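You operate a simulated robot arm through the tools that you are given. There is no shell and no other tool.

You are at the controls of a simulated two-armed robot. One attempt, no reset.

Task
Dry the soil in the oven at 80 degrees until it turns pale.
Fine: the open tin on the lower shelf; latch the door and open the vent fully before you switch on; off at the end, door kept closed.

The check looks at the end state, three seconds after you hand in, the way a careful person would. Anything else that was tipped, shoved, dropped, spilled or broken makes it a failure.

Robot
Two 7-joint arms with fingered hands on one trunk that stands fixed in place. Base frame: the origin is at the foot of the trunk, x ahead of it, y to its left, z up. Units: m, degrees, N and s.
The left shoulder is at [0.066, 0.129, 1.257], the right one opposite. Each reaches about 1.156 m from its shoulder. Payload 5 kg a hand.
Tool frame (each hand has its own): the origin (TCP) lies between the finger pads and is the grasp point; the fingertips stand 0.037 m ahead of it; z points along the fingers, y is the line along which they close. The gripper opens to 0.124 m; its body begins 0.043 m behind the TCP. The gripper is a hand of 3 fingers: y runs from the thumb to the fingers, the wrist lies at [-0.021, -0.116, -0.203] in the tool frame, and closing takes about 1.5 s.
Orientation is that of the tool frame in the base frame, as a unit quaternion [w, x, y, z]. With the fingers straight down and the wrist toward the robot, the tool's x, y and z point along [0, 1, 0], [1, 0, 0] and [0, 0, -1] of the base frame.

Tools
- The arms move only by the tool apply_moves. It takes "left_rows", "right_rows" or both (then of equal length, played together; a hand with none holds still); each is a list of rows, each a list of 6 numbers: the shift along the base's x, y, z in m, then the turn, a rotation vector about the base's x, y, z in rad. In form: [[dx, dy, dz, wx, wy, wz], ...]. A call has 1 to 20 rows; each row shifts and turns the commanded pose from where the row before left it. "left_gripper" and "right_gripper" are, for a hand that has rows, the finger opening in m, from 0 to 0.124, set as the call begins (left out, the last holds). A row lasts 0.2 s, in which the tool goes at most 0.05 m and 8.6 degrees; a call with a longer step from one row to the next is refused whole, and so is a gripper value outside its range. Where a pose cannot be reached the arm comes as near as it can. A force on the tool above 40 N (or 10 N above the force at the start of the call, whichever is more), or a blocked arm, ends the call early, and 0.2 s more pass. Each finger travels about 0.045 m/s and halts on what it meets, pressing with about 24 N; the grip force reading is that of the motor and also rises with nothing between the fingers. The clock runs only during rows and for 0.2 s after the last one: add rows that do not move to give the fingers time. It gives the time, the measured TCP pose, the force on the tool (base axes), the opening and the grip force at its end, in the units of the frame above (readings bear some noise), with the torque about the TCP (base axes, N m) and any sound that the robot's microphone picked up.
- Cameras (640 x 400 px; columns grow to the right, rows downward): "scene" is now at [0.2056, 0.0501, 1.4526]; the picture's right is [0.52, -0.85, 0.00], its down [-0.30, -0.18, -0.94] and it looks along [0.80, 0.49, -0.35] (base axes); focal length 214 px, centre (320, 200). "left" rides on the left gripper at [-0.073, -0.104, -0.154] in its tool frame; the picture's right is [-0.83, -0.26, 0.49], its down [0.51, -0.72, 0.47] and it looks along [0.23, 0.64, 0.73] (tool axes); focal length 243 px, centre (320, 200). "right" rides on the right gripper at [0.072, -0.104, -0.154] in its tool frame; the picture's right is [-0.83, 0.26, -0.49], its down [-0.51, -0.72, 0.47] and it looks along [-0.23, 0.64, 0.73] (tool axes); focal length 243 px, centre (320, 200). There is no depth. A picture from a camera that has moved, and an enlarged one, comes with that camera's place and axes in the base frame and with its lens.
- capture(camera): a new picture of that camera. It takes no simulated time.
- lift_body(by): moves the trunk up (or, below 0, down) by that many m; the arms and the scene camera ride with it, the base frame stays. It gives what a move gives, with no picture.
- preshape(shape, hand): the hand has 3 fingers and takes this shape, open, in about a second: jaw (thumb against the fingers, like two jaws); tri (thumb and two fingers); tip (a fingertip pinch); poke (one finger out to press); point (the index stretched); flat (the hand flat); cup (the hand cupped); fist (a fist). The gripper value then closes the fingers along that shape, each until it touches; the sizes above hold for jaw. It gives what a move gives, with no picture.
- aim_head(pan, tilt): turns the head with the scene camera to pan (to the left, within 80 degrees either way) and tilt (down, from -29 to 69), counted from straight ahead of the robot (the tilt from the chest, where the trunk bows). It gives what a move gives.
- inspect(camera, box): a new picture of the part [left, top, right, bottom] of that camera's present view, enlarged. It takes no simulated time.
- close_job(): hands the job in; it is judged then, once.

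Places have to be worked out from the pictures, the camera data and where the tool is seen. Open the grippers and draw the arms clear of the work before you hand the job in, unless the task says otherwise.

The tools are called as a command line: name --argument value ..., lists and objects as JSON in quotes. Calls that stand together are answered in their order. apply_moves: Moves the arms, as the interface text tells. Its arguments: {"type":"object","properties":{"left_rows":{"type":"array"},"left_gripper":{"type":"number"},"right_rows":{"type":"array"},"right_gripper":{"type":"number"}},"required":[]} The other tools are called the same way: lift_body (by) moves the trunk up or down; preshape (shape, hand) gives the hand a shape; aim_head (pan, tilt) turns the head that bears the scene camera; capture (camera) takes a picture; inspect (camera, box) takes an enlarged picture of a part of a camera's view; close_job () hands the job in.

At the start:

```text
time: 0.0
left_tool_pos: [0.4786, 0.5392, 1.4921]
left_tcp_rot: [0.001, 0.707, 0.707, 0.0]
left_ft_force: [-0.7, -0.2, -0.7]
left_moment: [0.01, -0.05, 0.03]
left_opening: 0.1237
left_finger_force: 0.1
left_shape: jaw
right_tool_pos: [0.6791, 0.1245, 1.494]
right_tcp_rot: [0.001, 0.707, 0.707, 0.0]
right_ft_force: [-0.3, 0.7, 0.1]
right_moment: [-0.03, 0.02, 0.03]
right_opening: 0.1238
right_finger_force: 0.0
right_shape: jaw
trunk travel left (down, up): [-0.45, 0.113]
head pan, tilt (commanded): [31.4, 20.6]
```

scene: 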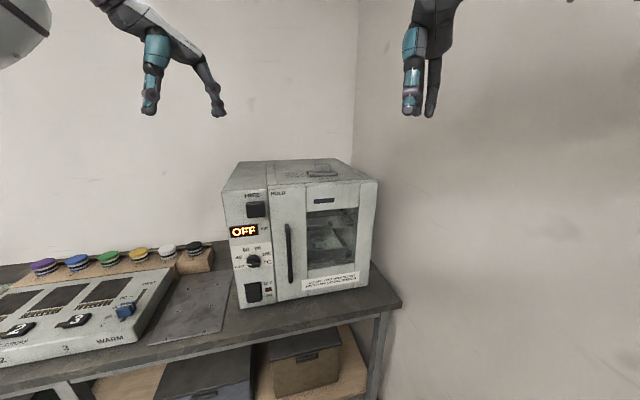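
right: 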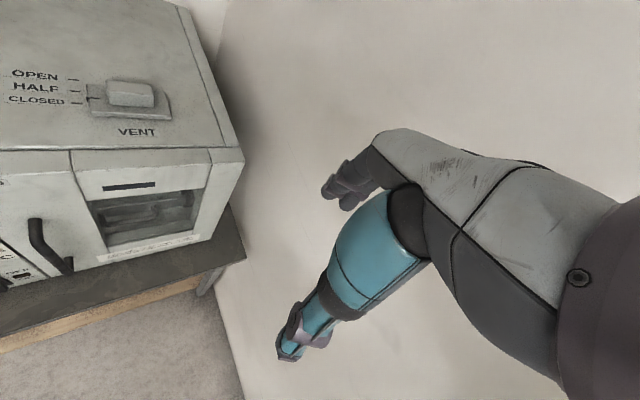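
left: 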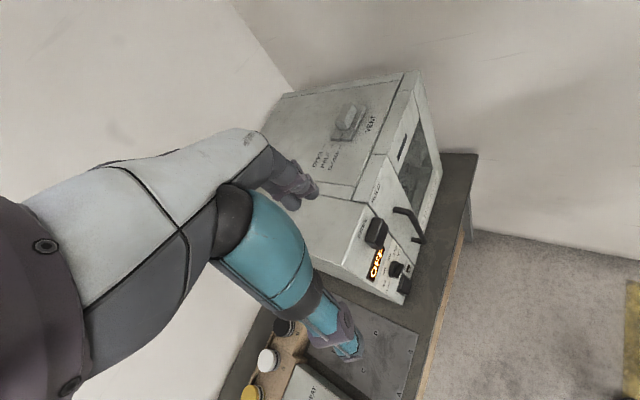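

I start by looking closely at the oven's panel and its surroundings.

inspect --camera "scene" --box '[210, 150, 390, 310]'

inspect --camera "scene" --box '[0, 220, 240, 400]'

inspect --camera "right" --box '[0, 40, 250, 290]'

inspect --camera "left" --box '[240, 70, 480, 400]'

```text
2.50 times, centred on (300, 230) of scene
camera zoom: at [0.2056, 0.0501, 1.4526], right [0.52, -0.85, 0.0], down [-0.3, -0.18, -0.94], along [0.8, 0.49, -0.35], focal length 536 px, centre (370, 125)
```

zoom: 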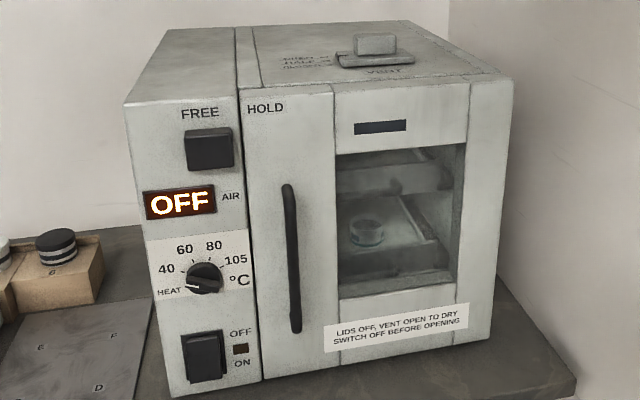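

```text
2.22 times, centred on (120, 310) of scene
camera zoom: at [0.2056, 0.0501, 1.4526], right [0.52, -0.85, 0.0], down [-0.3, -0.18, -0.94], along [0.8, 0.49, -0.35], focal length 477 px, centre (764, -44)
```

zoom: 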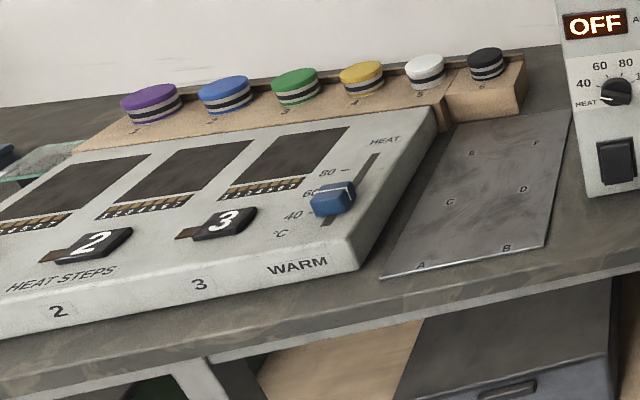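

```text
1.60 times, centred on (125, 165) of right
camera zoom: at [0.5759, 0.1975, 1.6471], right [0.26, -0.83, 0.49], down [-0.72, -0.51, -0.47], along [0.64, -0.23, -0.73], focal length 388 px, centre (632, 256)
```

zoom: 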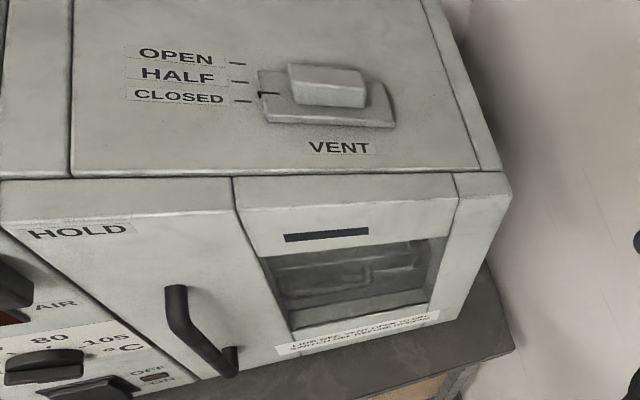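

```text
1.21 times, centred on (360, 235) of left
camera zoom: at [0.3751, 0.4691, 1.6472], right [-0.26, -0.83, -0.49], down [-0.72, 0.51, -0.47], along [0.64, 0.23, -0.73], focal length 294 px, centre (272, 158)
```

zoom: 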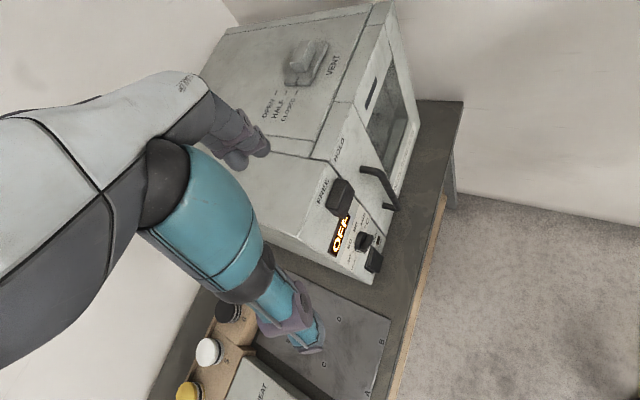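

The oven has a FREE/HOLD latch, a heat dial, a rocker switch and a vent slider. I'll look around to see what else is on the bench and the shelves below.

aim_head --pan 65 --tilt 35

capture --camera "scene"

aim_head --pan -30 --tilt 30

capture --camera "scene"

aim_head --pan 30 --tilt 50

capture --camera "scene"

```text
time: 1.0
left_tool_pos: [0.4783, 0.5409, 1.4925]
left_tcp_rot: [0.001, 0.707, 0.707, 0.0]
left_ft_force: [-0.2, 0.2, -0.4]
left_moment: [-0.01, 0.0, -0.01]
left_opening: 0.1237
left_finger_force: 0.0
left_shape: jaw
right_tool_pos: [0.6796, 0.1249, 1.494]
right_tcp_rot: [0.001, 0.707, 0.707, 0.001]
right_ft_force: [0.0, -0.4, 0.3]
right_moment: [0.0, 0.03, 0.03]
right_opening: 0.1235
right_finger_force: 0.1
right_shape: jaw
trunk travel left (down, up): [-0.45, 0.113]
head pan, tilt (commanded): [65.0, 35.0]
```

```text
taken
camera scene: at [0.1635, 0.0814, 1.4297], right [0.91, -0.42, 0.0], down [-0.24, -0.52, -0.82], along [0.35, 0.74, -0.57], focal length 214 px, centre (320, 200)
```

scene: 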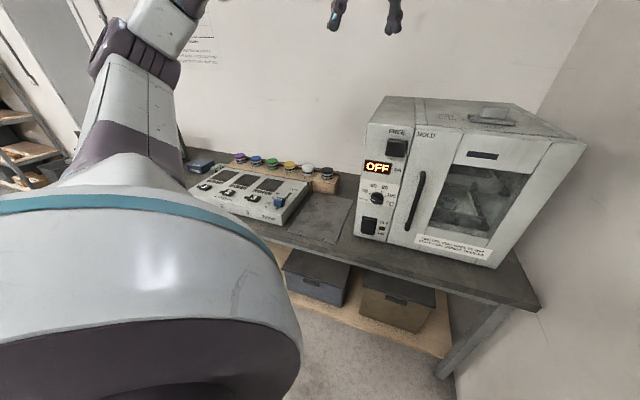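

```text
time: 2.7
left_tool_pos: [0.4781, 0.5395, 1.4942]
left_tcp_rot: [0.001, 0.707, 0.707, 0.0]
left_ft_force: [0.0, 0.2, -1.0]
left_moment: [0.01, 0.01, -0.03]
left_opening: 0.1236
left_finger_force: 0.0
left_shape: jaw
right_tool_pos: [0.6796, 0.1249, 1.4928]
right_tcp_rot: [0.001, 0.707, 0.707, 0.0]
right_ft_force: [0.3, 1.3, 0.0]
right_moment: [0.01, -0.01, -0.04]
right_opening: 0.1239
right_finger_force: 0.1
right_shape: jaw
trunk travel left (down, up): [-0.45, 0.113]
head pan, tilt (commanded): [-30.0, 30.0]
```

```text
taken
camera scene: at [0.2046, -0.0436, 1.4376], right [-0.5, -0.87, 0.0], down [-0.43, 0.25, -0.87], along [0.75, -0.43, -0.5], focal length 214 px, centre (320, 200)
```

scene: 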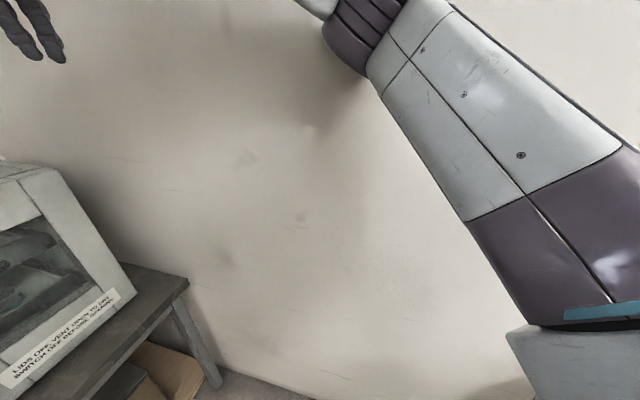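

```text
time: 4.0
left_tool_pos: [0.4785, 0.5412, 1.4927]
left_tcp_rot: [0.002, 0.707, 0.707, 0.0]
left_ft_force: [-0.5, 0.0, 0.1]
left_moment: [0.01, 0.04, -0.01]
left_opening: 0.1238
left_finger_force: 0.2
left_shape: jaw
right_tool_pos: [0.6797, 0.1254, 1.4938]
right_tcp_rot: [0.001, 0.707, 0.707, 0.0]
right_ft_force: [-0.6, 0.8, -0.1]
right_moment: [-0.02, 0.0, 0.0]
right_opening: 0.1238
right_finger_force: 0.0
right_shape: jaw
trunk travel left (down, up): [-0.45, 0.113]
head pan, tilt (commanded): [30.0, 50.0]
```

```text
taken
camera scene: at [0.193, 0.04, 1.408], right [0.5, -0.87, 0.0], down [-0.66, -0.38, -0.64], along [0.56, 0.32, -0.77], focal length 214 px, centre (320, 200)
```

scene: 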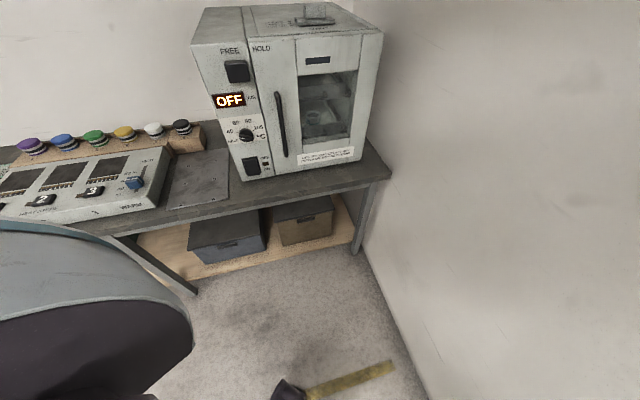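

The soil tin appears to be already inside the oven behind the window. I'll aim the head at the oven and zoom in on each part.

aim_head --pan 36 --tilt 28

capture --camera "scene"

inspect --camera "scene" --box '[260, 150, 360, 250]'

inspect --camera "scene" --box '[190, 130, 270, 270]'

```text
time: 4.9
left_tool_pos: [0.4784, 0.5402, 1.4947]
left_tcp_rot: [0.002, 0.707, 0.707, 0.0]
left_ft_force: [-0.6, -0.3, 0.1]
left_moment: [0.01, 0.0, 0.01]
left_opening: 0.1238
left_finger_force: 0.1
left_shape: jaw
right_tool_pos: [0.6802, 0.1247, 1.4936]
right_tcp_rot: [0.001, 0.707, 0.707, 0.0]
right_ft_force: [0.1, 0.1, -0.1]
right_moment: [0.05, 0.01, -0.02]
right_opening: 0.1237
right_finger_force: 0.1
right_shape: jaw
trunk travel left (down, up): [-0.45, 0.113]
head pan, tilt (commanded): [36.0, 28.0]
```

```text
taken
camera scene: at [0.2, 0.0552, 1.4406], right [0.59, -0.81, 0.0], down [-0.38, -0.28, -0.88], along [0.71, 0.52, -0.47], focal length 214 px, centre (320, 200)
```

scene: 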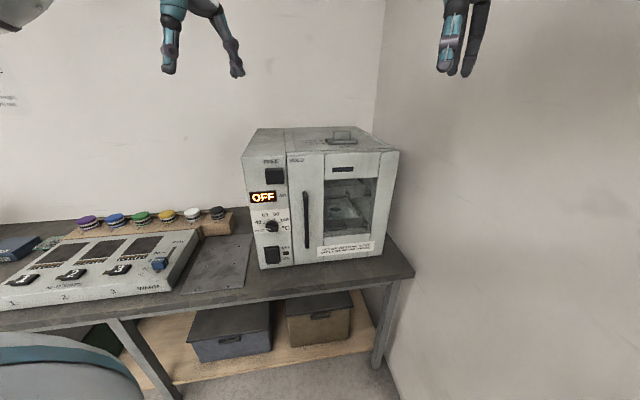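

```text
4.00 times, centred on (310, 200) of scene
camera zoom: at [0.2, 0.0552, 1.4406], right [0.59, -0.81, 0.0], down [-0.38, -0.28, -0.88], along [0.71, 0.52, -0.47], focal length 858 px, centre (360, 200)
```

zoom: 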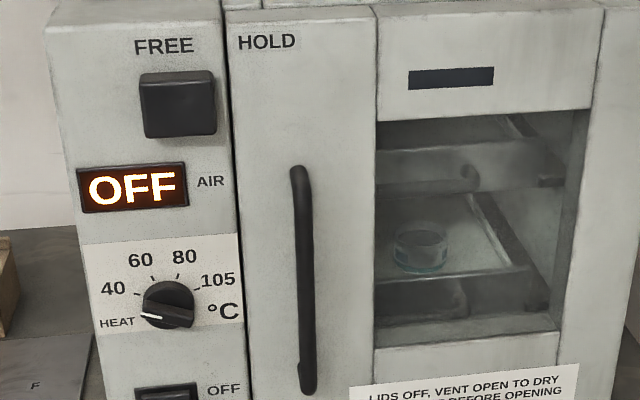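

```text
2.86 times, centred on (230, 200) of scene
camera zoom: at [0.2, 0.0552, 1.4406], right [0.59, -0.81, 0.0], down [-0.38, -0.28, -0.88], along [0.71, 0.52, -0.47], focal length 613 px, centre (577, 200)
```

zoom: 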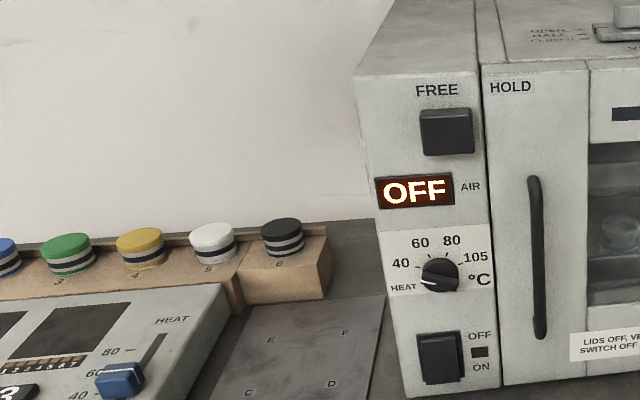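

Next I raise the trunk 0.1 m to get a stereo baseline on the panel features.

inspect --camera "scene" --box '[240, 120, 330, 190]'

inspect --camera "scene" --box '[240, 185, 330, 270]'

inspect --camera "scene" --box '[310, 115, 410, 190]'

lift_body --by 0.11

capture --camera "scene"

```text
5.71 times, centred on (285, 155) of scene
camera zoom: at [0.2, 0.0552, 1.4406], right [0.59, -0.81, 0.0], down [-0.38, -0.28, -0.88], along [0.71, 0.52, -0.47], focal length 1226 px, centre (520, 457)
```

zoom: 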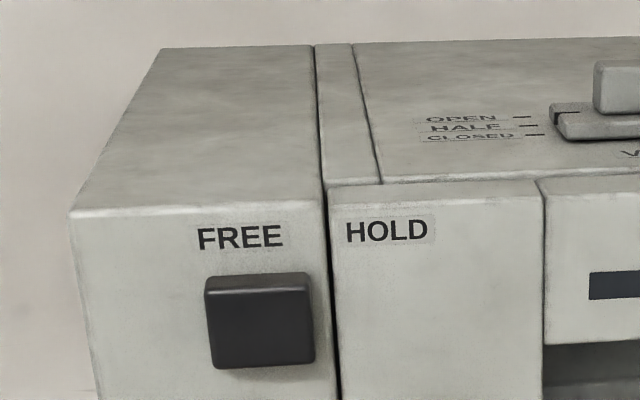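

```text
4.71 times, centred on (285, 228) of scene
camera zoom: at [0.2, 0.0552, 1.4406], right [0.59, -0.81, 0.0], down [-0.38, -0.28, -0.88], along [0.71, 0.52, -0.47], focal length 1009 px, centre (485, 71)
```

zoom: 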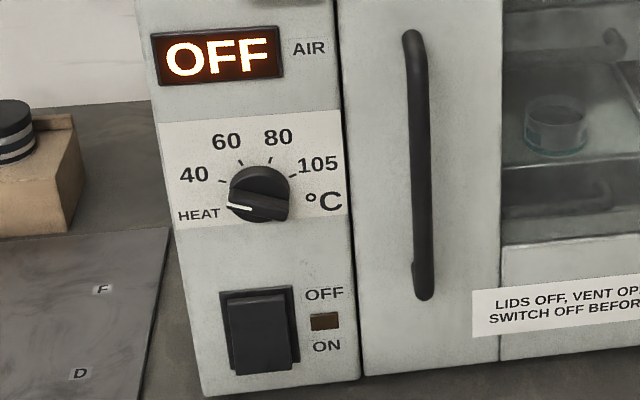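

```text
5.33 times, centred on (360, 152) of scene
camera zoom: at [0.2, 0.0552, 1.4406], right [0.59, -0.81, 0.0], down [-0.38, -0.28, -0.88], along [0.71, 0.52, -0.47], focal length 1144 px, centre (107, 453)
```

zoom: 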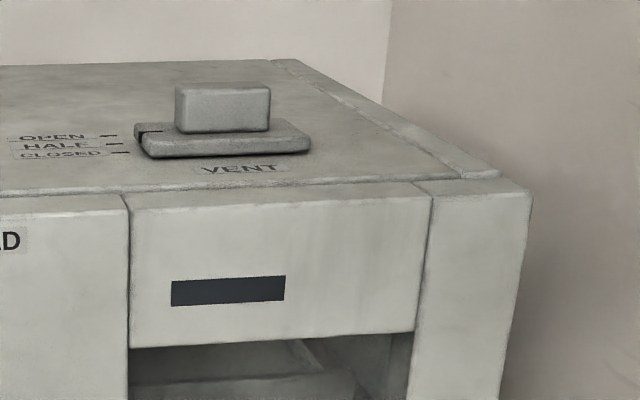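

```text
time: 6.3
left_tool_pos: [0.4838, 0.5389, 1.6016]
left_tcp_rot: [-0.002, 0.707, 0.707, -0.001]
left_ft_force: [0.1, -0.1, 0.4]
left_moment: [-0.03, 0.02, -0.02]
left_opening: 0.1237
left_finger_force: 0.0
left_shape: jaw
right_tool_pos: [0.6856, 0.1245, 1.5999]
right_tcp_rot: [0.0, 0.707, 0.707, -0.002]
right_ft_force: [-0.1, 1.1, -0.9]
right_moment: [-0.01, 0.03, 0.03]
right_opening: 0.1238
right_finger_force: 0.1
right_shape: jaw
trunk travel left (down, up): [-0.56, 0.003]
head pan, tilt (commanded): [36.0, 28.0]
```

```text
taken
camera scene: at [0.1069, 0.054, 1.5731], right [0.59, -0.81, 0.0], down [-0.38, -0.28, -0.88], along [0.71, 0.52, -0.47], focal length 214 px, centre (320, 200)
```

scene: 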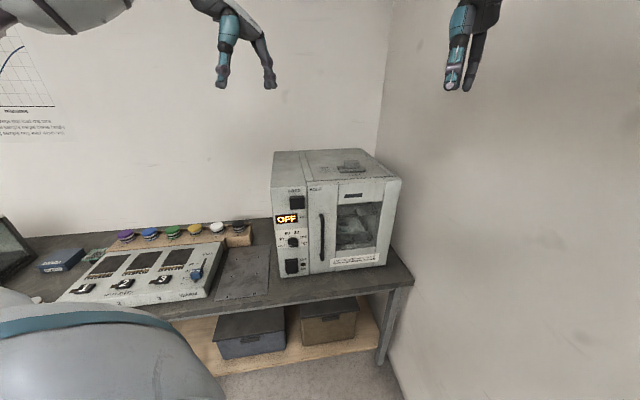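

The camera moved back and up, giving a good baseline. I zoom on the same features, and on the wall chart.

inspect --camera "scene" --box '[265, 140, 345, 215]'

inspect --camera "scene" --box '[270, 205, 350, 285]'

inspect --camera "scene" --box '[325, 140, 415, 215]'

inspect --camera "scene" --box '[0, 20, 120, 150]'

inspect --camera "scene" --box '[0, 210, 130, 310]'

```text
5.33 times, centred on (305, 178) of scene
camera zoom: at [0.1069, 0.054, 1.5731], right [0.59, -0.81, 0.0], down [-0.38, -0.28, -0.88], along [0.71, 0.52, -0.47], focal length 1144 px, centre (400, 320)
```

zoom: 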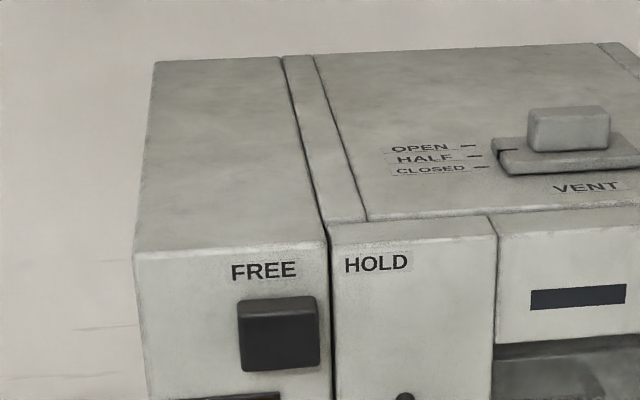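

```text
5.00 times, centred on (310, 245) of scene
camera zoom: at [0.1069, 0.054, 1.5731], right [0.59, -0.81, 0.0], down [-0.38, -0.28, -0.88], along [0.71, 0.52, -0.47], focal length 1072 px, centre (370, -25)
```

zoom: 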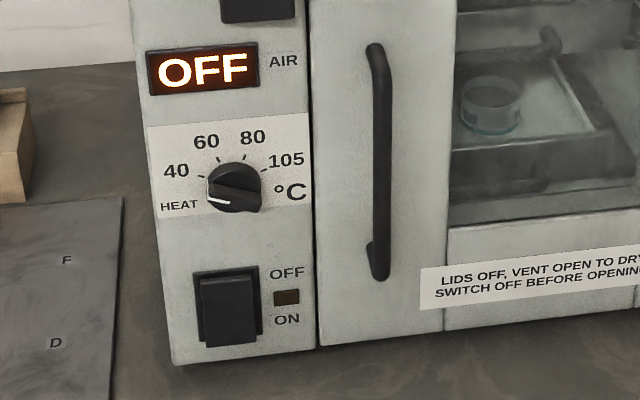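

```text
5.33 times, centred on (370, 178) of scene
camera zoom: at [0.1069, 0.054, 1.5731], right [0.59, -0.81, 0.0], down [-0.38, -0.28, -0.88], along [0.71, 0.52, -0.47], focal length 1144 px, centre (53, 320)
```

zoom: 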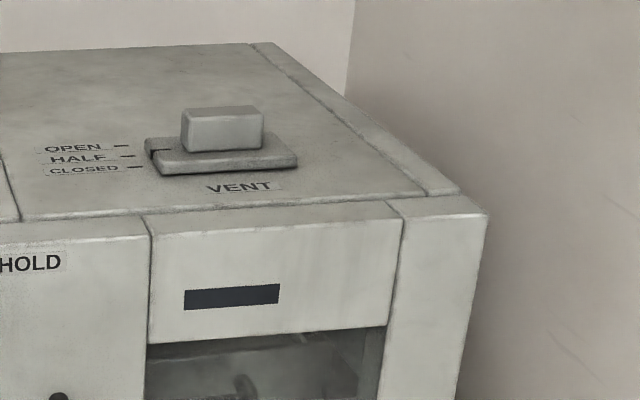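

```text
3.08 times, centred on (60, 85) of scene
camera zoom: at [0.1069, 0.054, 1.5731], right [0.59, -0.81, 0.0], down [-0.38, -0.28, -0.88], along [0.71, 0.52, -0.47], focal length 660 px, centre (1120, 554)
```

zoom: 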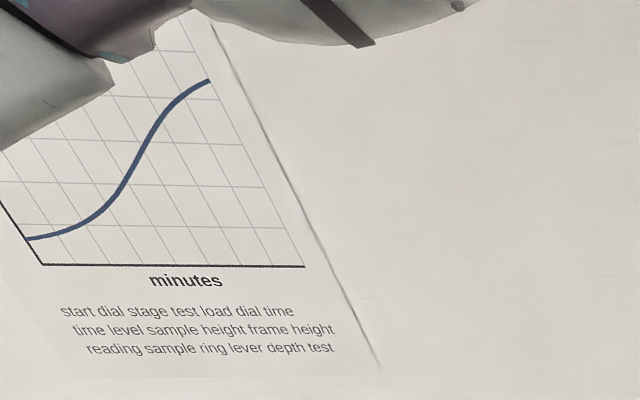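

```text
4.00 times, centred on (65, 260) of scene
camera zoom: at [0.1069, 0.054, 1.5731], right [0.59, -0.81, 0.0], down [-0.38, -0.28, -0.88], along [0.71, 0.52, -0.47], focal length 858 px, centre (1340, -40)
```

zoom: 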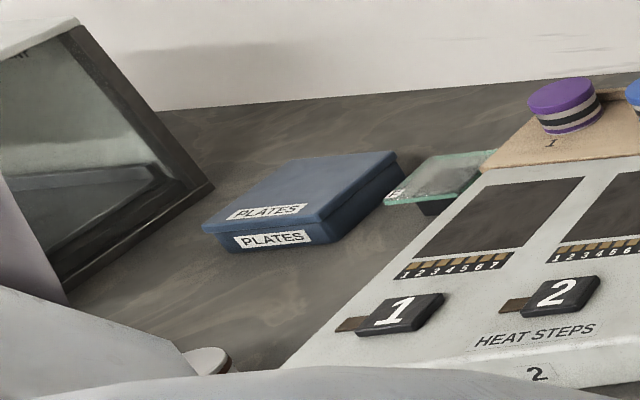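

Stereo puts the oven's top front edge from (0.563, 0.604) to (0.901, 0.249) at z≈1.256, so the face is yawed about 46°. The latch block is near (0.60, 0.51, 1.20), the dial near (0.59, 0.54, 1.026) and the rocker near (0.59, 0.557, 0.88). Now I check what the "poke" shape looks like on the left hand.

preshape --hand "left" --shape "poke"

capture --camera "left"

inspect --camera "scene" --box '[180, 0, 300, 100]'

capture --camera "right"

```text
time: 7.2
left_tool_pos: [0.483, 0.5376, 1.6011]
left_tcp_rot: [0.0, 0.707, 0.707, 0.0]
left_ft_force: [0.6, 0.2, 0.8]
left_moment: [0.01, 0.02, -0.02]
left_opening: 0.0001
left_finger_force: 0.0
left_shape: poke
right_tool_pos: [0.6842, 0.1237, 1.6007]
right_tcp_rot: [-0.001, 0.708, 0.707, 0.0]
right_ft_force: [0.2, -0.5, -0.7]
right_moment: [0.0, 0.05, -0.02]
right_opening: 0.1238
right_finger_force: 0.1
right_shape: jaw
trunk travel left (down, up): [-0.56, 0.003]
head pan, tilt (commanded): [36.0, 28.0]
```

```text
taken
camera left: at [0.38, 0.4674, 1.7561], right [-0.26, -0.83, -0.49], down [-0.72, 0.51, -0.47], along [0.64, 0.23, -0.73], focal length 243 px, centre (320, 200)
```

left: 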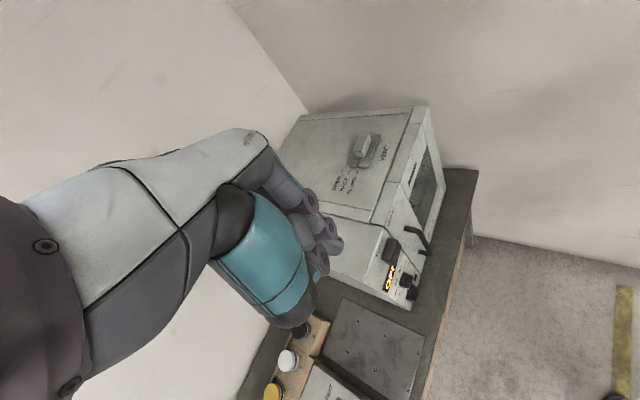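

```text
4.00 times, centred on (240, 50) of scene
camera zoom: at [0.1076, 0.0537, 1.5731], right [0.59, -0.81, 0.0], down [-0.38, -0.28, -0.88], along [0.71, 0.52, -0.47], focal length 858 px, centre (640, 800)
```

zoom: 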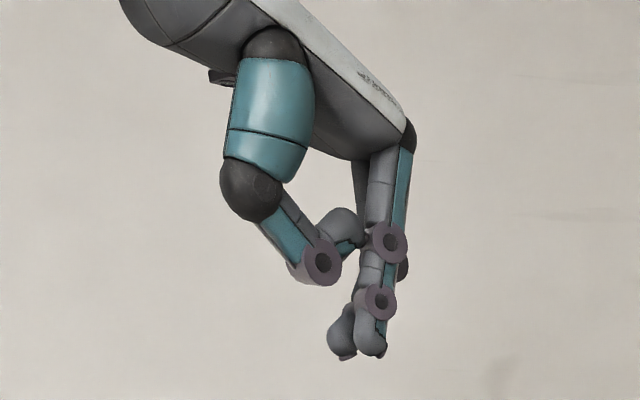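

```text
taken
camera right: at [0.5809, 0.1958, 1.7549], right [0.26, -0.83, 0.49], down [-0.72, -0.51, -0.47], along [0.64, -0.23, -0.73], focal length 243 px, centre (320, 200)
```

right: 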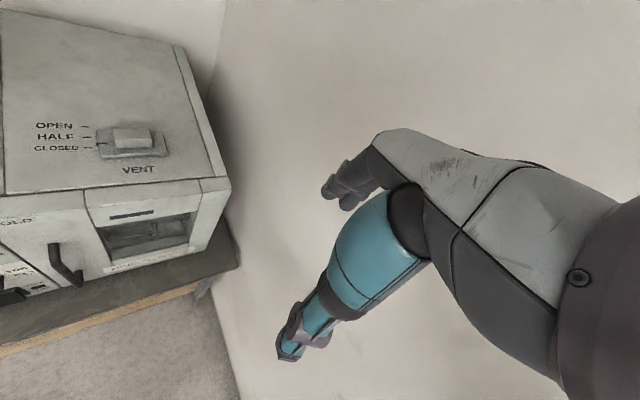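

Poke seems to put the tip about at the closed tip point, 0.033 ahead of the TCP. I compare it with "point".

preshape --hand "left" --shape "point"

inspect --camera "scene" --box '[180, 0, 300, 100]'

inspect --camera "left" --box '[180, 100, 420, 400]'

preshape --hand "left" --shape "tip"

inspect --camera "scene" --box '[180, 0, 300, 100]'

inspect --camera "left" --box '[180, 100, 420, 400]'

```text
time: 8.1
left_tool_pos: [0.4802, 0.538, 1.6041]
left_tcp_rot: [0.0, 0.707, 0.707, -0.001]
left_ft_force: [-0.9, 1.0, 0.1]
left_moment: [-0.01, -0.02, 0.02]
left_opening: 0.0001
left_finger_force: 0.0
left_shape: point
right_tool_pos: [0.6825, 0.1238, 1.6028]
right_tcp_rot: [0.0, 0.707, 0.707, 0.0]
right_ft_force: [0.1, 0.0, -0.6]
right_moment: [0.0, 0.02, 0.0]
right_opening: 0.1237
right_finger_force: 0.0
right_shape: jaw
trunk travel left (down, up): [-0.56, 0.003]
head pan, tilt (commanded): [36.0, 28.0]
```

```text
4.00 times, centred on (240, 50) of scene
camera zoom: at [0.105, 0.0536, 1.5736], right [0.59, -0.81, 0.0], down [-0.38, -0.28, -0.88], along [0.71, 0.52, -0.47], focal length 858 px, centre (640, 800)
```

zoom: 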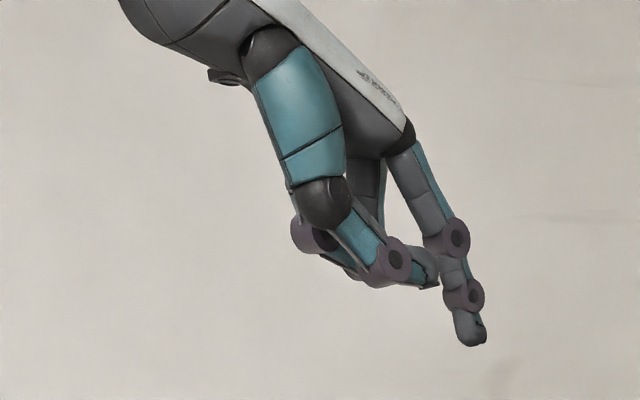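

```text
1.33 times, centred on (300, 250) of left
camera zoom: at [0.3767, 0.4672, 1.7574], right [-0.26, -0.83, -0.49], down [-0.72, 0.51, -0.47], along [0.64, 0.23, -0.73], focal length 324 px, centre (347, 133)
```

zoom: 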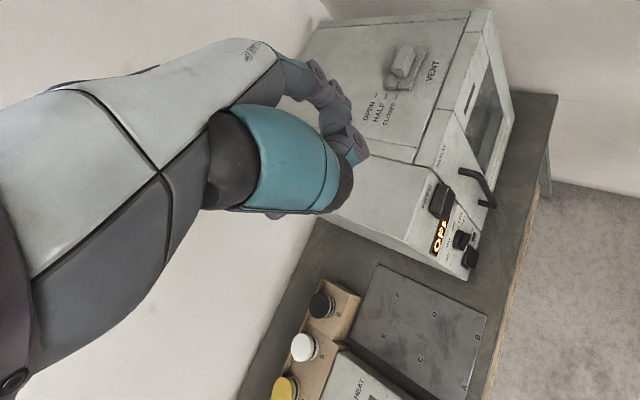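

```text
time: 9.0
left_tool_pos: [0.481, 0.5395, 1.6042]
left_tcp_rot: [-0.001, 0.707, 0.707, 0.0]
left_ft_force: [-0.2, -0.1, -0.6]
left_moment: [-0.05, 0.0, -0.01]
left_opening: 0.1236
left_finger_force: 0.0
left_shape: tip
right_tool_pos: [0.6813, 0.1245, 1.6034]
right_tcp_rot: [0.0, 0.707, 0.707, 0.0]
right_ft_force: [0.0, -0.2, -0.2]
right_moment: [0.02, 0.02, 0.02]
right_opening: 0.1236
right_finger_force: 0.1
right_shape: jaw
trunk travel left (down, up): [-0.56, 0.003]
head pan, tilt (commanded): [36.0, 28.0]
```

```text
4.00 times, centred on (240, 50) of scene
camera zoom: at [0.1056, 0.0536, 1.5735], right [0.59, -0.81, 0.0], down [-0.38, -0.28, -0.88], along [0.71, 0.52, -0.47], focal length 858 px, centre (640, 800)
```

zoom: 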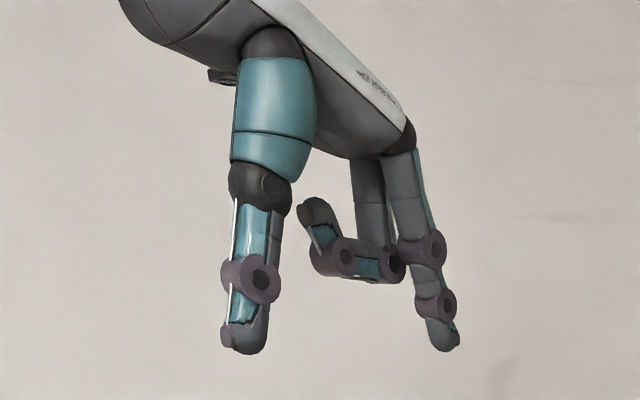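

```text
1.33 times, centred on (300, 250) of left
camera zoom: at [0.3774, 0.4672, 1.7572], right [-0.26, -0.83, -0.49], down [-0.72, 0.51, -0.47], along [0.64, 0.23, -0.73], focal length 324 px, centre (347, 133)
```

zoom: 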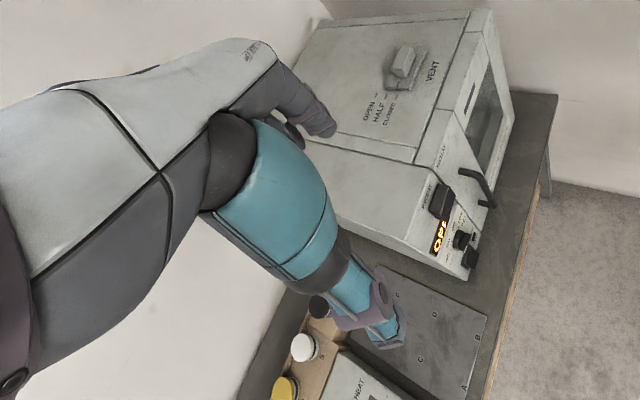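

"Tip" gives a thumb–index pinch, good for the dial and as a closed pushing tip. I zoom in hard on the dial and rocker to learn their present angles.

inspect --camera "scene" --box '[278, 225, 310, 250]'

inspect --camera "scene" --box '[278, 250, 314, 280]'

inspect --camera "scene" --box '[330, 195, 390, 265]'

```text
16.00 times, centred on (294, 238) of scene
camera zoom: at [0.1056, 0.0536, 1.5735], right [0.59, -0.81, 0.0], down [-0.38, -0.28, -0.88], along [0.71, 0.52, -0.47], focal length 3432 px, centre (736, -400)
```

zoom: 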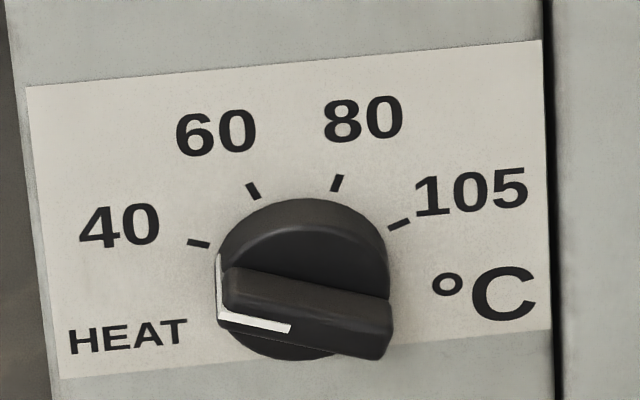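

```text
13.33 times, centred on (296, 265) of scene
camera zoom: at [0.1056, 0.0536, 1.5735], right [0.59, -0.81, 0.0], down [-0.38, -0.28, -0.88], along [0.71, 0.52, -0.47], focal length 2860 px, centre (640, -667)
```

zoom: 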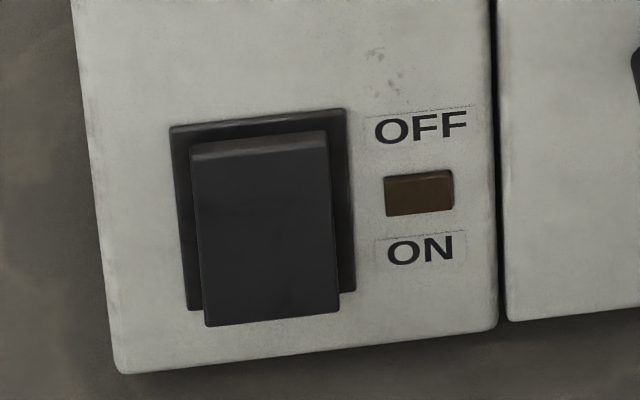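

```text
5.71 times, centred on (360, 230) of scene
camera zoom: at [0.1056, 0.0536, 1.5735], right [0.59, -0.81, 0.0], down [-0.38, -0.28, -0.88], along [0.71, 0.52, -0.47], focal length 1226 px, centre (91, 29)
```

zoom: 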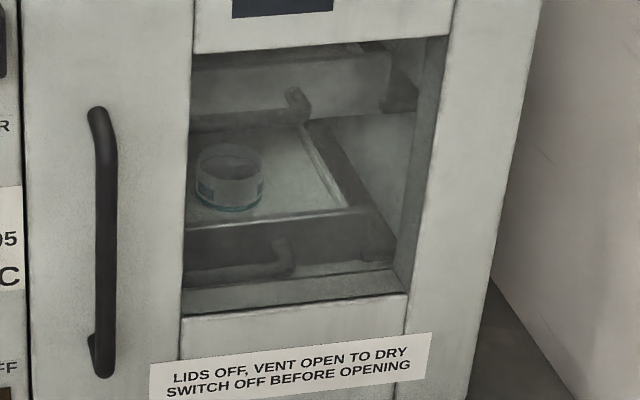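

The dial pointer sits at 40 now (about −70° from vertical), and 80 is at about +23°, so I need roughly 93° clockwise. The rocker is OFF with its lower half proud. I lower the trunk back to the starting height for better reach.

lift_body --by -0.11

capture --camera "scene"

```text
time: 10.4
left_tool_pos: [0.4777, 0.5403, 1.4933]
left_tcp_rot: [0.001, 0.707, 0.707, 0.001]
left_ft_force: [0.0, -0.4, -0.1]
left_moment: [0.0, 0.0, -0.01]
left_opening: 0.1239
left_finger_force: 0.0
left_shape: tip
right_tool_pos: [0.6792, 0.1256, 1.4937]
right_tcp_rot: [0.001, 0.707, 0.707, 0.0]
right_ft_force: [0.0, -0.9, 0.0]
right_moment: [-0.01, -0.01, -0.02]
right_opening: 0.1235
right_finger_force: 0.0
right_shape: jaw
trunk travel left (down, up): [-0.45, 0.113]
head pan, tilt (commanded): [36.0, 28.0]
```

```text
taken
camera scene: at [0.2004, 0.0554, 1.4405], right [0.59, -0.81, 0.0], down [-0.38, -0.28, -0.88], along [0.71, 0.52, -0.47], focal length 214 px, centre (320, 200)
```

scene: 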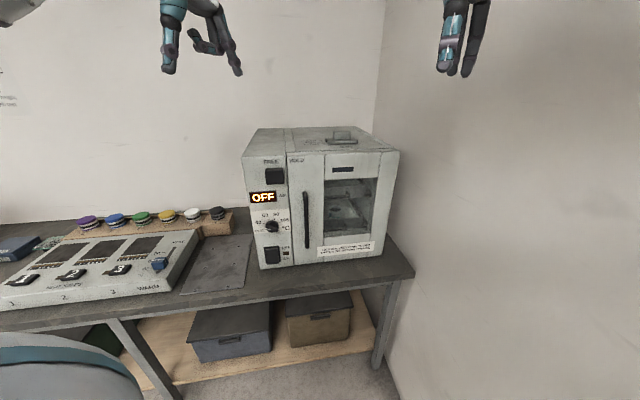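

I park the right hand further back with its camera turned toward the oven, to use as an observer. At the same time I close the left fingertip pinch into one pushing tip.

apply_moves --left_rows '[[0, 0, 0, 0, 0, 0], [0, 0, 0, 0, 0, 0], [0, 0, 0, 0, 0, 0], [0, 0, 0, 0, 0, 0], [0, 0, 0, 0, 0, 0], [0, 0, 0, 0, 0, 0], [0, 0, 0, 0, 0, 0], [0, 0, 0, 0, 0, 0]]' --left_gripper 0 --right_rows '[[-0.0286, -0.022, -0.0118, 0, 0, 0.131], [-0.0286, -0.022, -0.0118, 0, 0, 0.131], [-0.0286, -0.022, -0.0118, 0, 0, 0.131], [-0.0286, -0.022, -0.0118, 0, 0, 0.131], [-0.0286, -0.022, -0.0118, 0, 0, 0.131], [-0.0286, -0.022, -0.0118, 0, 0, 0.131], [-0.0286, -0.022, -0.0118, 0, 0, 0.131], [-0.0286, -0.022, -0.0118, 0, 0, 0.131]]'

capture --camera "right"

capture --camera "scene"

```text
time: 12.4
left_tool_pos: [0.3941, 0.6455, 1.4772]
left_tcp_rot: [0.049, 0.705, 0.707, -0.004]
left_ft_force: [-1.7, -0.8, 1.3]
left_moment: [0.05, -0.06, 0.06]
left_opening: 0.0
left_finger_force: 24.4
left_shape: tip
right_tool_pos: [0.3592, 0.0622, 1.4368]
right_tcp_rot: [0.06, 0.239, 0.969, -0.027]
right_ft_force: [-0.9, 0.4, -0.2]
right_moment: [0.02, -0.05, 0.02]
right_opening: 0.1239
right_finger_force: 0.0
right_shape: jaw
trunk travel left (down, up): [-0.45, 0.113]
head pan, tilt (commanded): [36.0, 28.0]
stopped in row 8 (left hand): the arm was blocked; the commanded pose is now the measured one
```

```text
taken
camera right: at [0.2314, 0.0159, 1.5801], right [0.8, -0.11, 0.59], down [0.16, -0.91, -0.38], along [0.58, 0.4, -0.71], focal length 243 px, centre (320, 200)
```

right: 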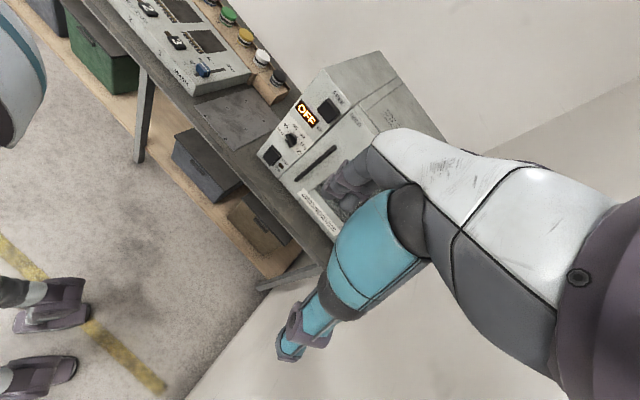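

```text
taken
camera scene: at [0.1184, 0.1574, 1.4417], right [0.59, -0.8, 0.1], down [-0.33, -0.34, -0.88], along [0.74, 0.49, -0.46], focal length 214 px, centre (320, 200)
```

scene: 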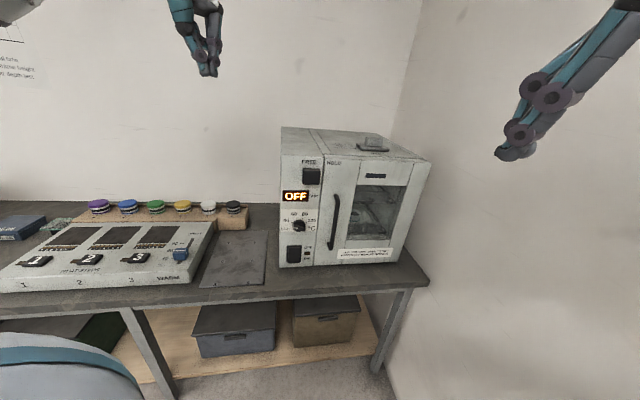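

The right elbow evidently met something, probably the wall, and the body leaned; the head camera shifted by 0.1 m. I reverse the right hand's motion at once, gently.

apply_moves --right_rows '[[0.03, 0.01, 0.005, 0, 0, -0.1], [0.03, 0.01, 0.005, 0, 0, -0.1], [0.03, 0.01, 0.005, 0, 0, -0.1], [0.03, 0.01, 0.005, 0, 0, -0.1]]'

capture --camera "scene"

```text
time: 13.6
left_tool_pos: [0.37, 0.6003, 1.5004]
left_tcp_rot: [0.043, 0.706, 0.707, 0.012]
left_ft_force: [0.9, -1.2, 0.3]
left_moment: [-0.01, 0.01, 0.02]
left_opening: 0.0
left_finger_force: 24.2
left_shape: tip
right_tool_pos: [0.4692, 0.0494, 1.4522]
right_tcp_rot: [0.043, 0.442, 0.896, -0.009]
right_ft_force: [-0.7, -0.1, -0.3]
right_moment: [-0.02, 0.04, -0.01]
right_opening: 0.1242
right_finger_force: 0.0
right_shape: jaw
trunk travel left (down, up): [-0.45, 0.113]
head pan, tilt (commanded): [36.0, 28.0]
stopped in row 4 (right hand): the arm was blocked; the commanded pose is now the measured one
```

```text
taken
camera scene: at [0.0955, 0.1137, 1.4469], right [0.59, -0.81, 0.08], down [-0.31, -0.31, -0.9], along [0.75, 0.5, -0.44], focal length 214 px, centre (320, 200)
```

scene: 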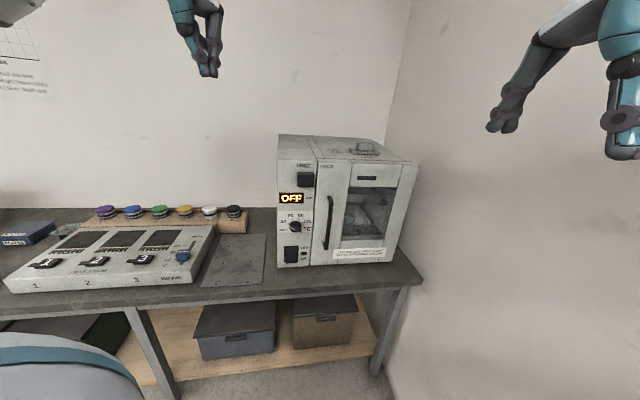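

The body is still leaning. I look to the right to see what the right arm is touching.

aim_head --pan -55 --tilt 25

capture --camera "scene"

aim_head --pan -80 --tilt 45

capture --camera "scene"

capture --camera "right"

```text
time: 15.3
left_tool_pos: [0.3698, 0.6005, 1.5008]
left_tcp_rot: [0.043, 0.705, 0.707, 0.012]
left_ft_force: [1.2, 0.5, -0.8]
left_moment: [0.0, 0.02, 0.01]
left_opening: 0.0
left_finger_force: 24.0
left_shape: tip
right_tool_pos: [0.4678, 0.0507, 1.4524]
right_tcp_rot: [0.044, 0.44, 0.897, -0.008]
right_ft_force: [0.1, 0.2, 0.5]
right_moment: [0.01, -0.02, -0.02]
right_opening: 0.1238
right_finger_force: 0.0
right_shape: jaw
trunk travel left (down, up): [-0.45, 0.113]
head pan, tilt (commanded): [-55.0, 25.0]
```

```text
taken
camera scene: at [0.0744, -0.0149, 1.4568], right [-0.82, -0.58, -0.04], down [-0.17, 0.31, -0.94], along [0.55, -0.76, -0.35], focal length 214 px, centre (320, 200)
```

scene: 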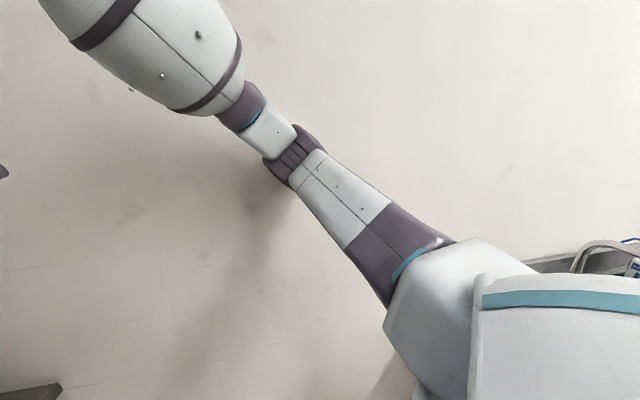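

```text
time: 16.1
left_tool_pos: [0.3697, 0.6016, 1.5018]
left_tcp_rot: [0.043, 0.706, 0.707, 0.012]
left_ft_force: [0.3, -0.5, 0.4]
left_moment: [0.02, 0.03, -0.02]
left_opening: 0.0001
left_finger_force: 24.2
left_shape: tip
right_tool_pos: [0.4672, 0.0503, 1.4548]
right_tcp_rot: [0.044, 0.439, 0.897, -0.009]
right_ft_force: [-0.6, -0.4, -0.1]
right_moment: [-0.02, -0.01, 0.04]
right_opening: 0.124
right_finger_force: 0.1
right_shape: jaw
trunk travel left (down, up): [-0.45, 0.113]
head pan, tilt (commanded): [-80.0, 45.0]
```

```text
taken
camera scene: at [0.0385, -0.0208, 1.4237], right [-0.98, -0.18, -0.07], down [-0.07, 0.66, -0.74], along [0.18, -0.73, -0.66], focal length 214 px, centre (320, 200)
```

scene: 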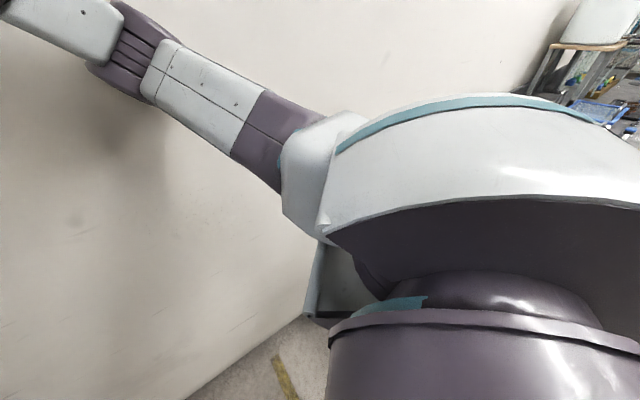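

```text
taken
camera right: at [0.3314, 0.0519, 1.5981], right [0.68, -0.47, 0.57], down [-0.23, -0.87, -0.44], along [0.7, 0.17, -0.69], focal length 243 px, centre (320, 200)
```

right: 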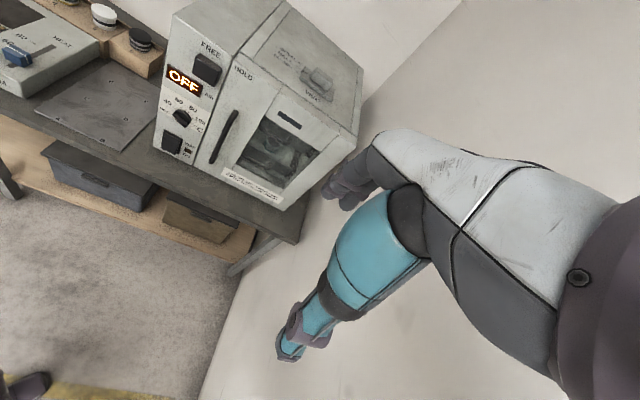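

The right elbow is pressed on the wall and the body leans away from it. I bring the right hand forward and left in small steps and undo its yaw, so the elbow comes off the wall.

apply_moves --right_rows '[[0.015, 0.025, 0.0, 0, 0, -0.09], [0.015, 0.025, 0.0, 0, 0, -0.09], [0.015, 0.025, 0.0, 0, 0, -0.09], [0.015, 0.025, 0.0, 0, 0, -0.09]]'

capture --camera "scene"

```text
time: 17.4
left_tool_pos: [0.4162, 0.5579, 1.5064]
left_tcp_rot: [0.02, 0.707, 0.707, 0.012]
left_ft_force: [0.3, -0.3, -0.5]
left_moment: [-0.05, 0.0, -0.02]
left_opening: 0.0001
left_finger_force: 24.2
left_shape: tip
right_tool_pos: [0.5673, 0.1109, 1.4529]
right_tcp_rot: [0.031, 0.595, 0.803, 0.006]
right_ft_force: [0.5, 0.2, 0.3]
right_moment: [-0.05, -0.01, 0.0]
right_opening: 0.1241
right_finger_force: 0.2
right_shape: jaw
trunk travel left (down, up): [-0.45, 0.113]
head pan, tilt (commanded): [-80.0, 45.0]
stopped in row 4 (right hand): the arm was blocked; the commanded pose is now the measured one
```

```text
taken
camera scene: at [0.0812, -0.061, 1.421], right [-0.98, -0.17, -0.04], down [-0.09, 0.69, -0.72], along [0.15, -0.71, -0.69], focal length 214 px, centre (320, 200)
```

scene: 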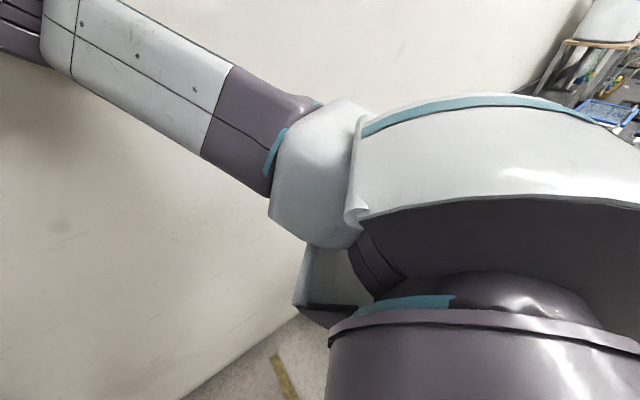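

The body is coming back upright. I continue the same way.

apply_moves --right_rows '[[0.015, 0.02, 0.005, 0, 0, -0.08], [0.015, 0.02, 0.005, 0, 0, -0.08], [0.015, 0.02, 0.005, 0, 0, -0.08], [0.015, 0.02, 0.005, 0, 0, -0.08]]'

capture --camera "scene"

```text
time: 18.4
left_tool_pos: [0.4822, 0.5405, 1.4918]
left_tcp_rot: [0.001, 0.707, 0.707, -0.002]
left_ft_force: [0.2, 1.6, 0.2]
left_moment: [-0.02, -0.01, 0.02]
left_opening: 0.0
left_finger_force: 23.8
left_shape: tip
right_tool_pos: [0.6919, 0.1751, 1.4432]
right_tcp_rot: [0.008, 0.714, 0.7, -0.006]
right_ft_force: [0.2, 0.0, -0.6]
right_moment: [-0.02, -0.05, -0.01]
right_opening: 0.1237
right_finger_force: 0.1
right_shape: jaw
trunk travel left (down, up): [-0.45, 0.113]
head pan, tilt (commanded): [-80.0, 45.0]
```

```text
taken
camera scene: at [0.1436, -0.0781, 1.4145], right [-0.98, -0.17, 0.0], down [-0.12, 0.7, -0.71], along [0.12, -0.7, -0.71], focal length 214 px, centre (320, 200)
```

scene: 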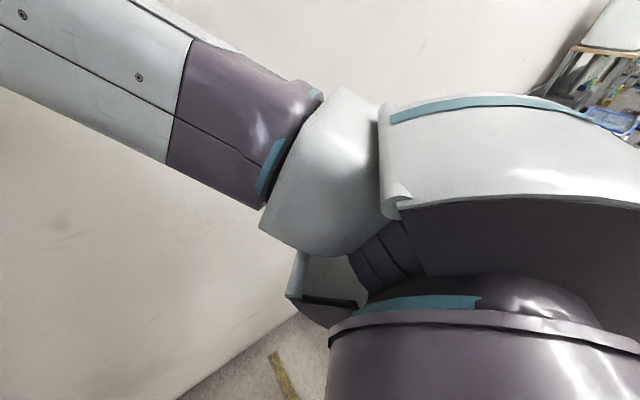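

The body is upright again and nothing was touched but the wall. I return the right hand close to its starting pose, a little higher, and aim the head back at the oven.

apply_moves --right_rows '[[-0.003, -0.0125, 0.02, 0, 0, 0], [-0.003, -0.0125, 0.02, 0, 0, 0], [-0.003, -0.0125, 0.02, 0, 0, 0], [-0.003, -0.0125, 0.02, 0, 0, 0]]'

aim_head --pan 36 --tilt 22

capture --camera "scene"

```text
time: 19.4
left_tool_pos: [0.4802, 0.5365, 1.4928]
left_tcp_rot: [-0.001, 0.707, 0.707, 0.0]
left_ft_force: [0.7, 0.4, -0.4]
left_moment: [0.0, 0.03, -0.02]
left_opening: 0.0
left_finger_force: 24.4
left_shape: tip
right_tool_pos: [0.6776, 0.1197, 1.525]
right_tcp_rot: [0.007, 0.715, 0.699, -0.004]
right_ft_force: [0.7, -0.8, 0.4]
right_moment: [0.03, -0.02, 0.03]
right_opening: 0.1239
right_finger_force: 0.0
right_shape: jaw
trunk travel left (down, up): [-0.45, 0.113]
head pan, tilt (commanded): [-80.0, 45.0]
```

```text
time: 21.3
left_tool_pos: [0.4797, 0.5398, 1.4936]
left_tcp_rot: [0.0, 0.707, 0.707, 0.0]
left_ft_force: [1.2, 0.3, -0.6]
left_moment: [0.0, -0.03, -0.01]
left_opening: 0.0
left_finger_force: 24.1
left_shape: tip
right_tool_pos: [0.6772, 0.121, 1.5231]
right_tcp_rot: [0.007, 0.715, 0.7, -0.005]
right_ft_force: [-0.1, 0.3, 0.2]
right_moment: [0.01, 0.02, -0.01]
right_opening: 0.1238
right_finger_force: 0.0
right_shape: jaw
trunk travel left (down, up): [-0.45, 0.113]
head pan, tilt (commanded): [36.0, 22.0]
```

```text
taken
camera scene: at [0.2036, 0.0545, 1.45], right [0.59, -0.81, 0.0], down [-0.3, -0.22, -0.93], along [0.75, 0.54, -0.37], focal length 214 px, centre (320, 200)
```

scene: 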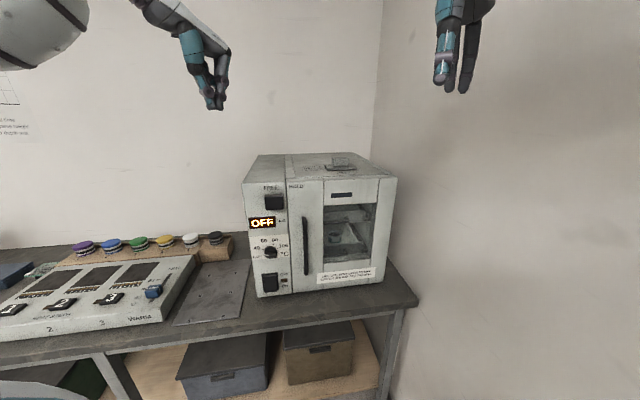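

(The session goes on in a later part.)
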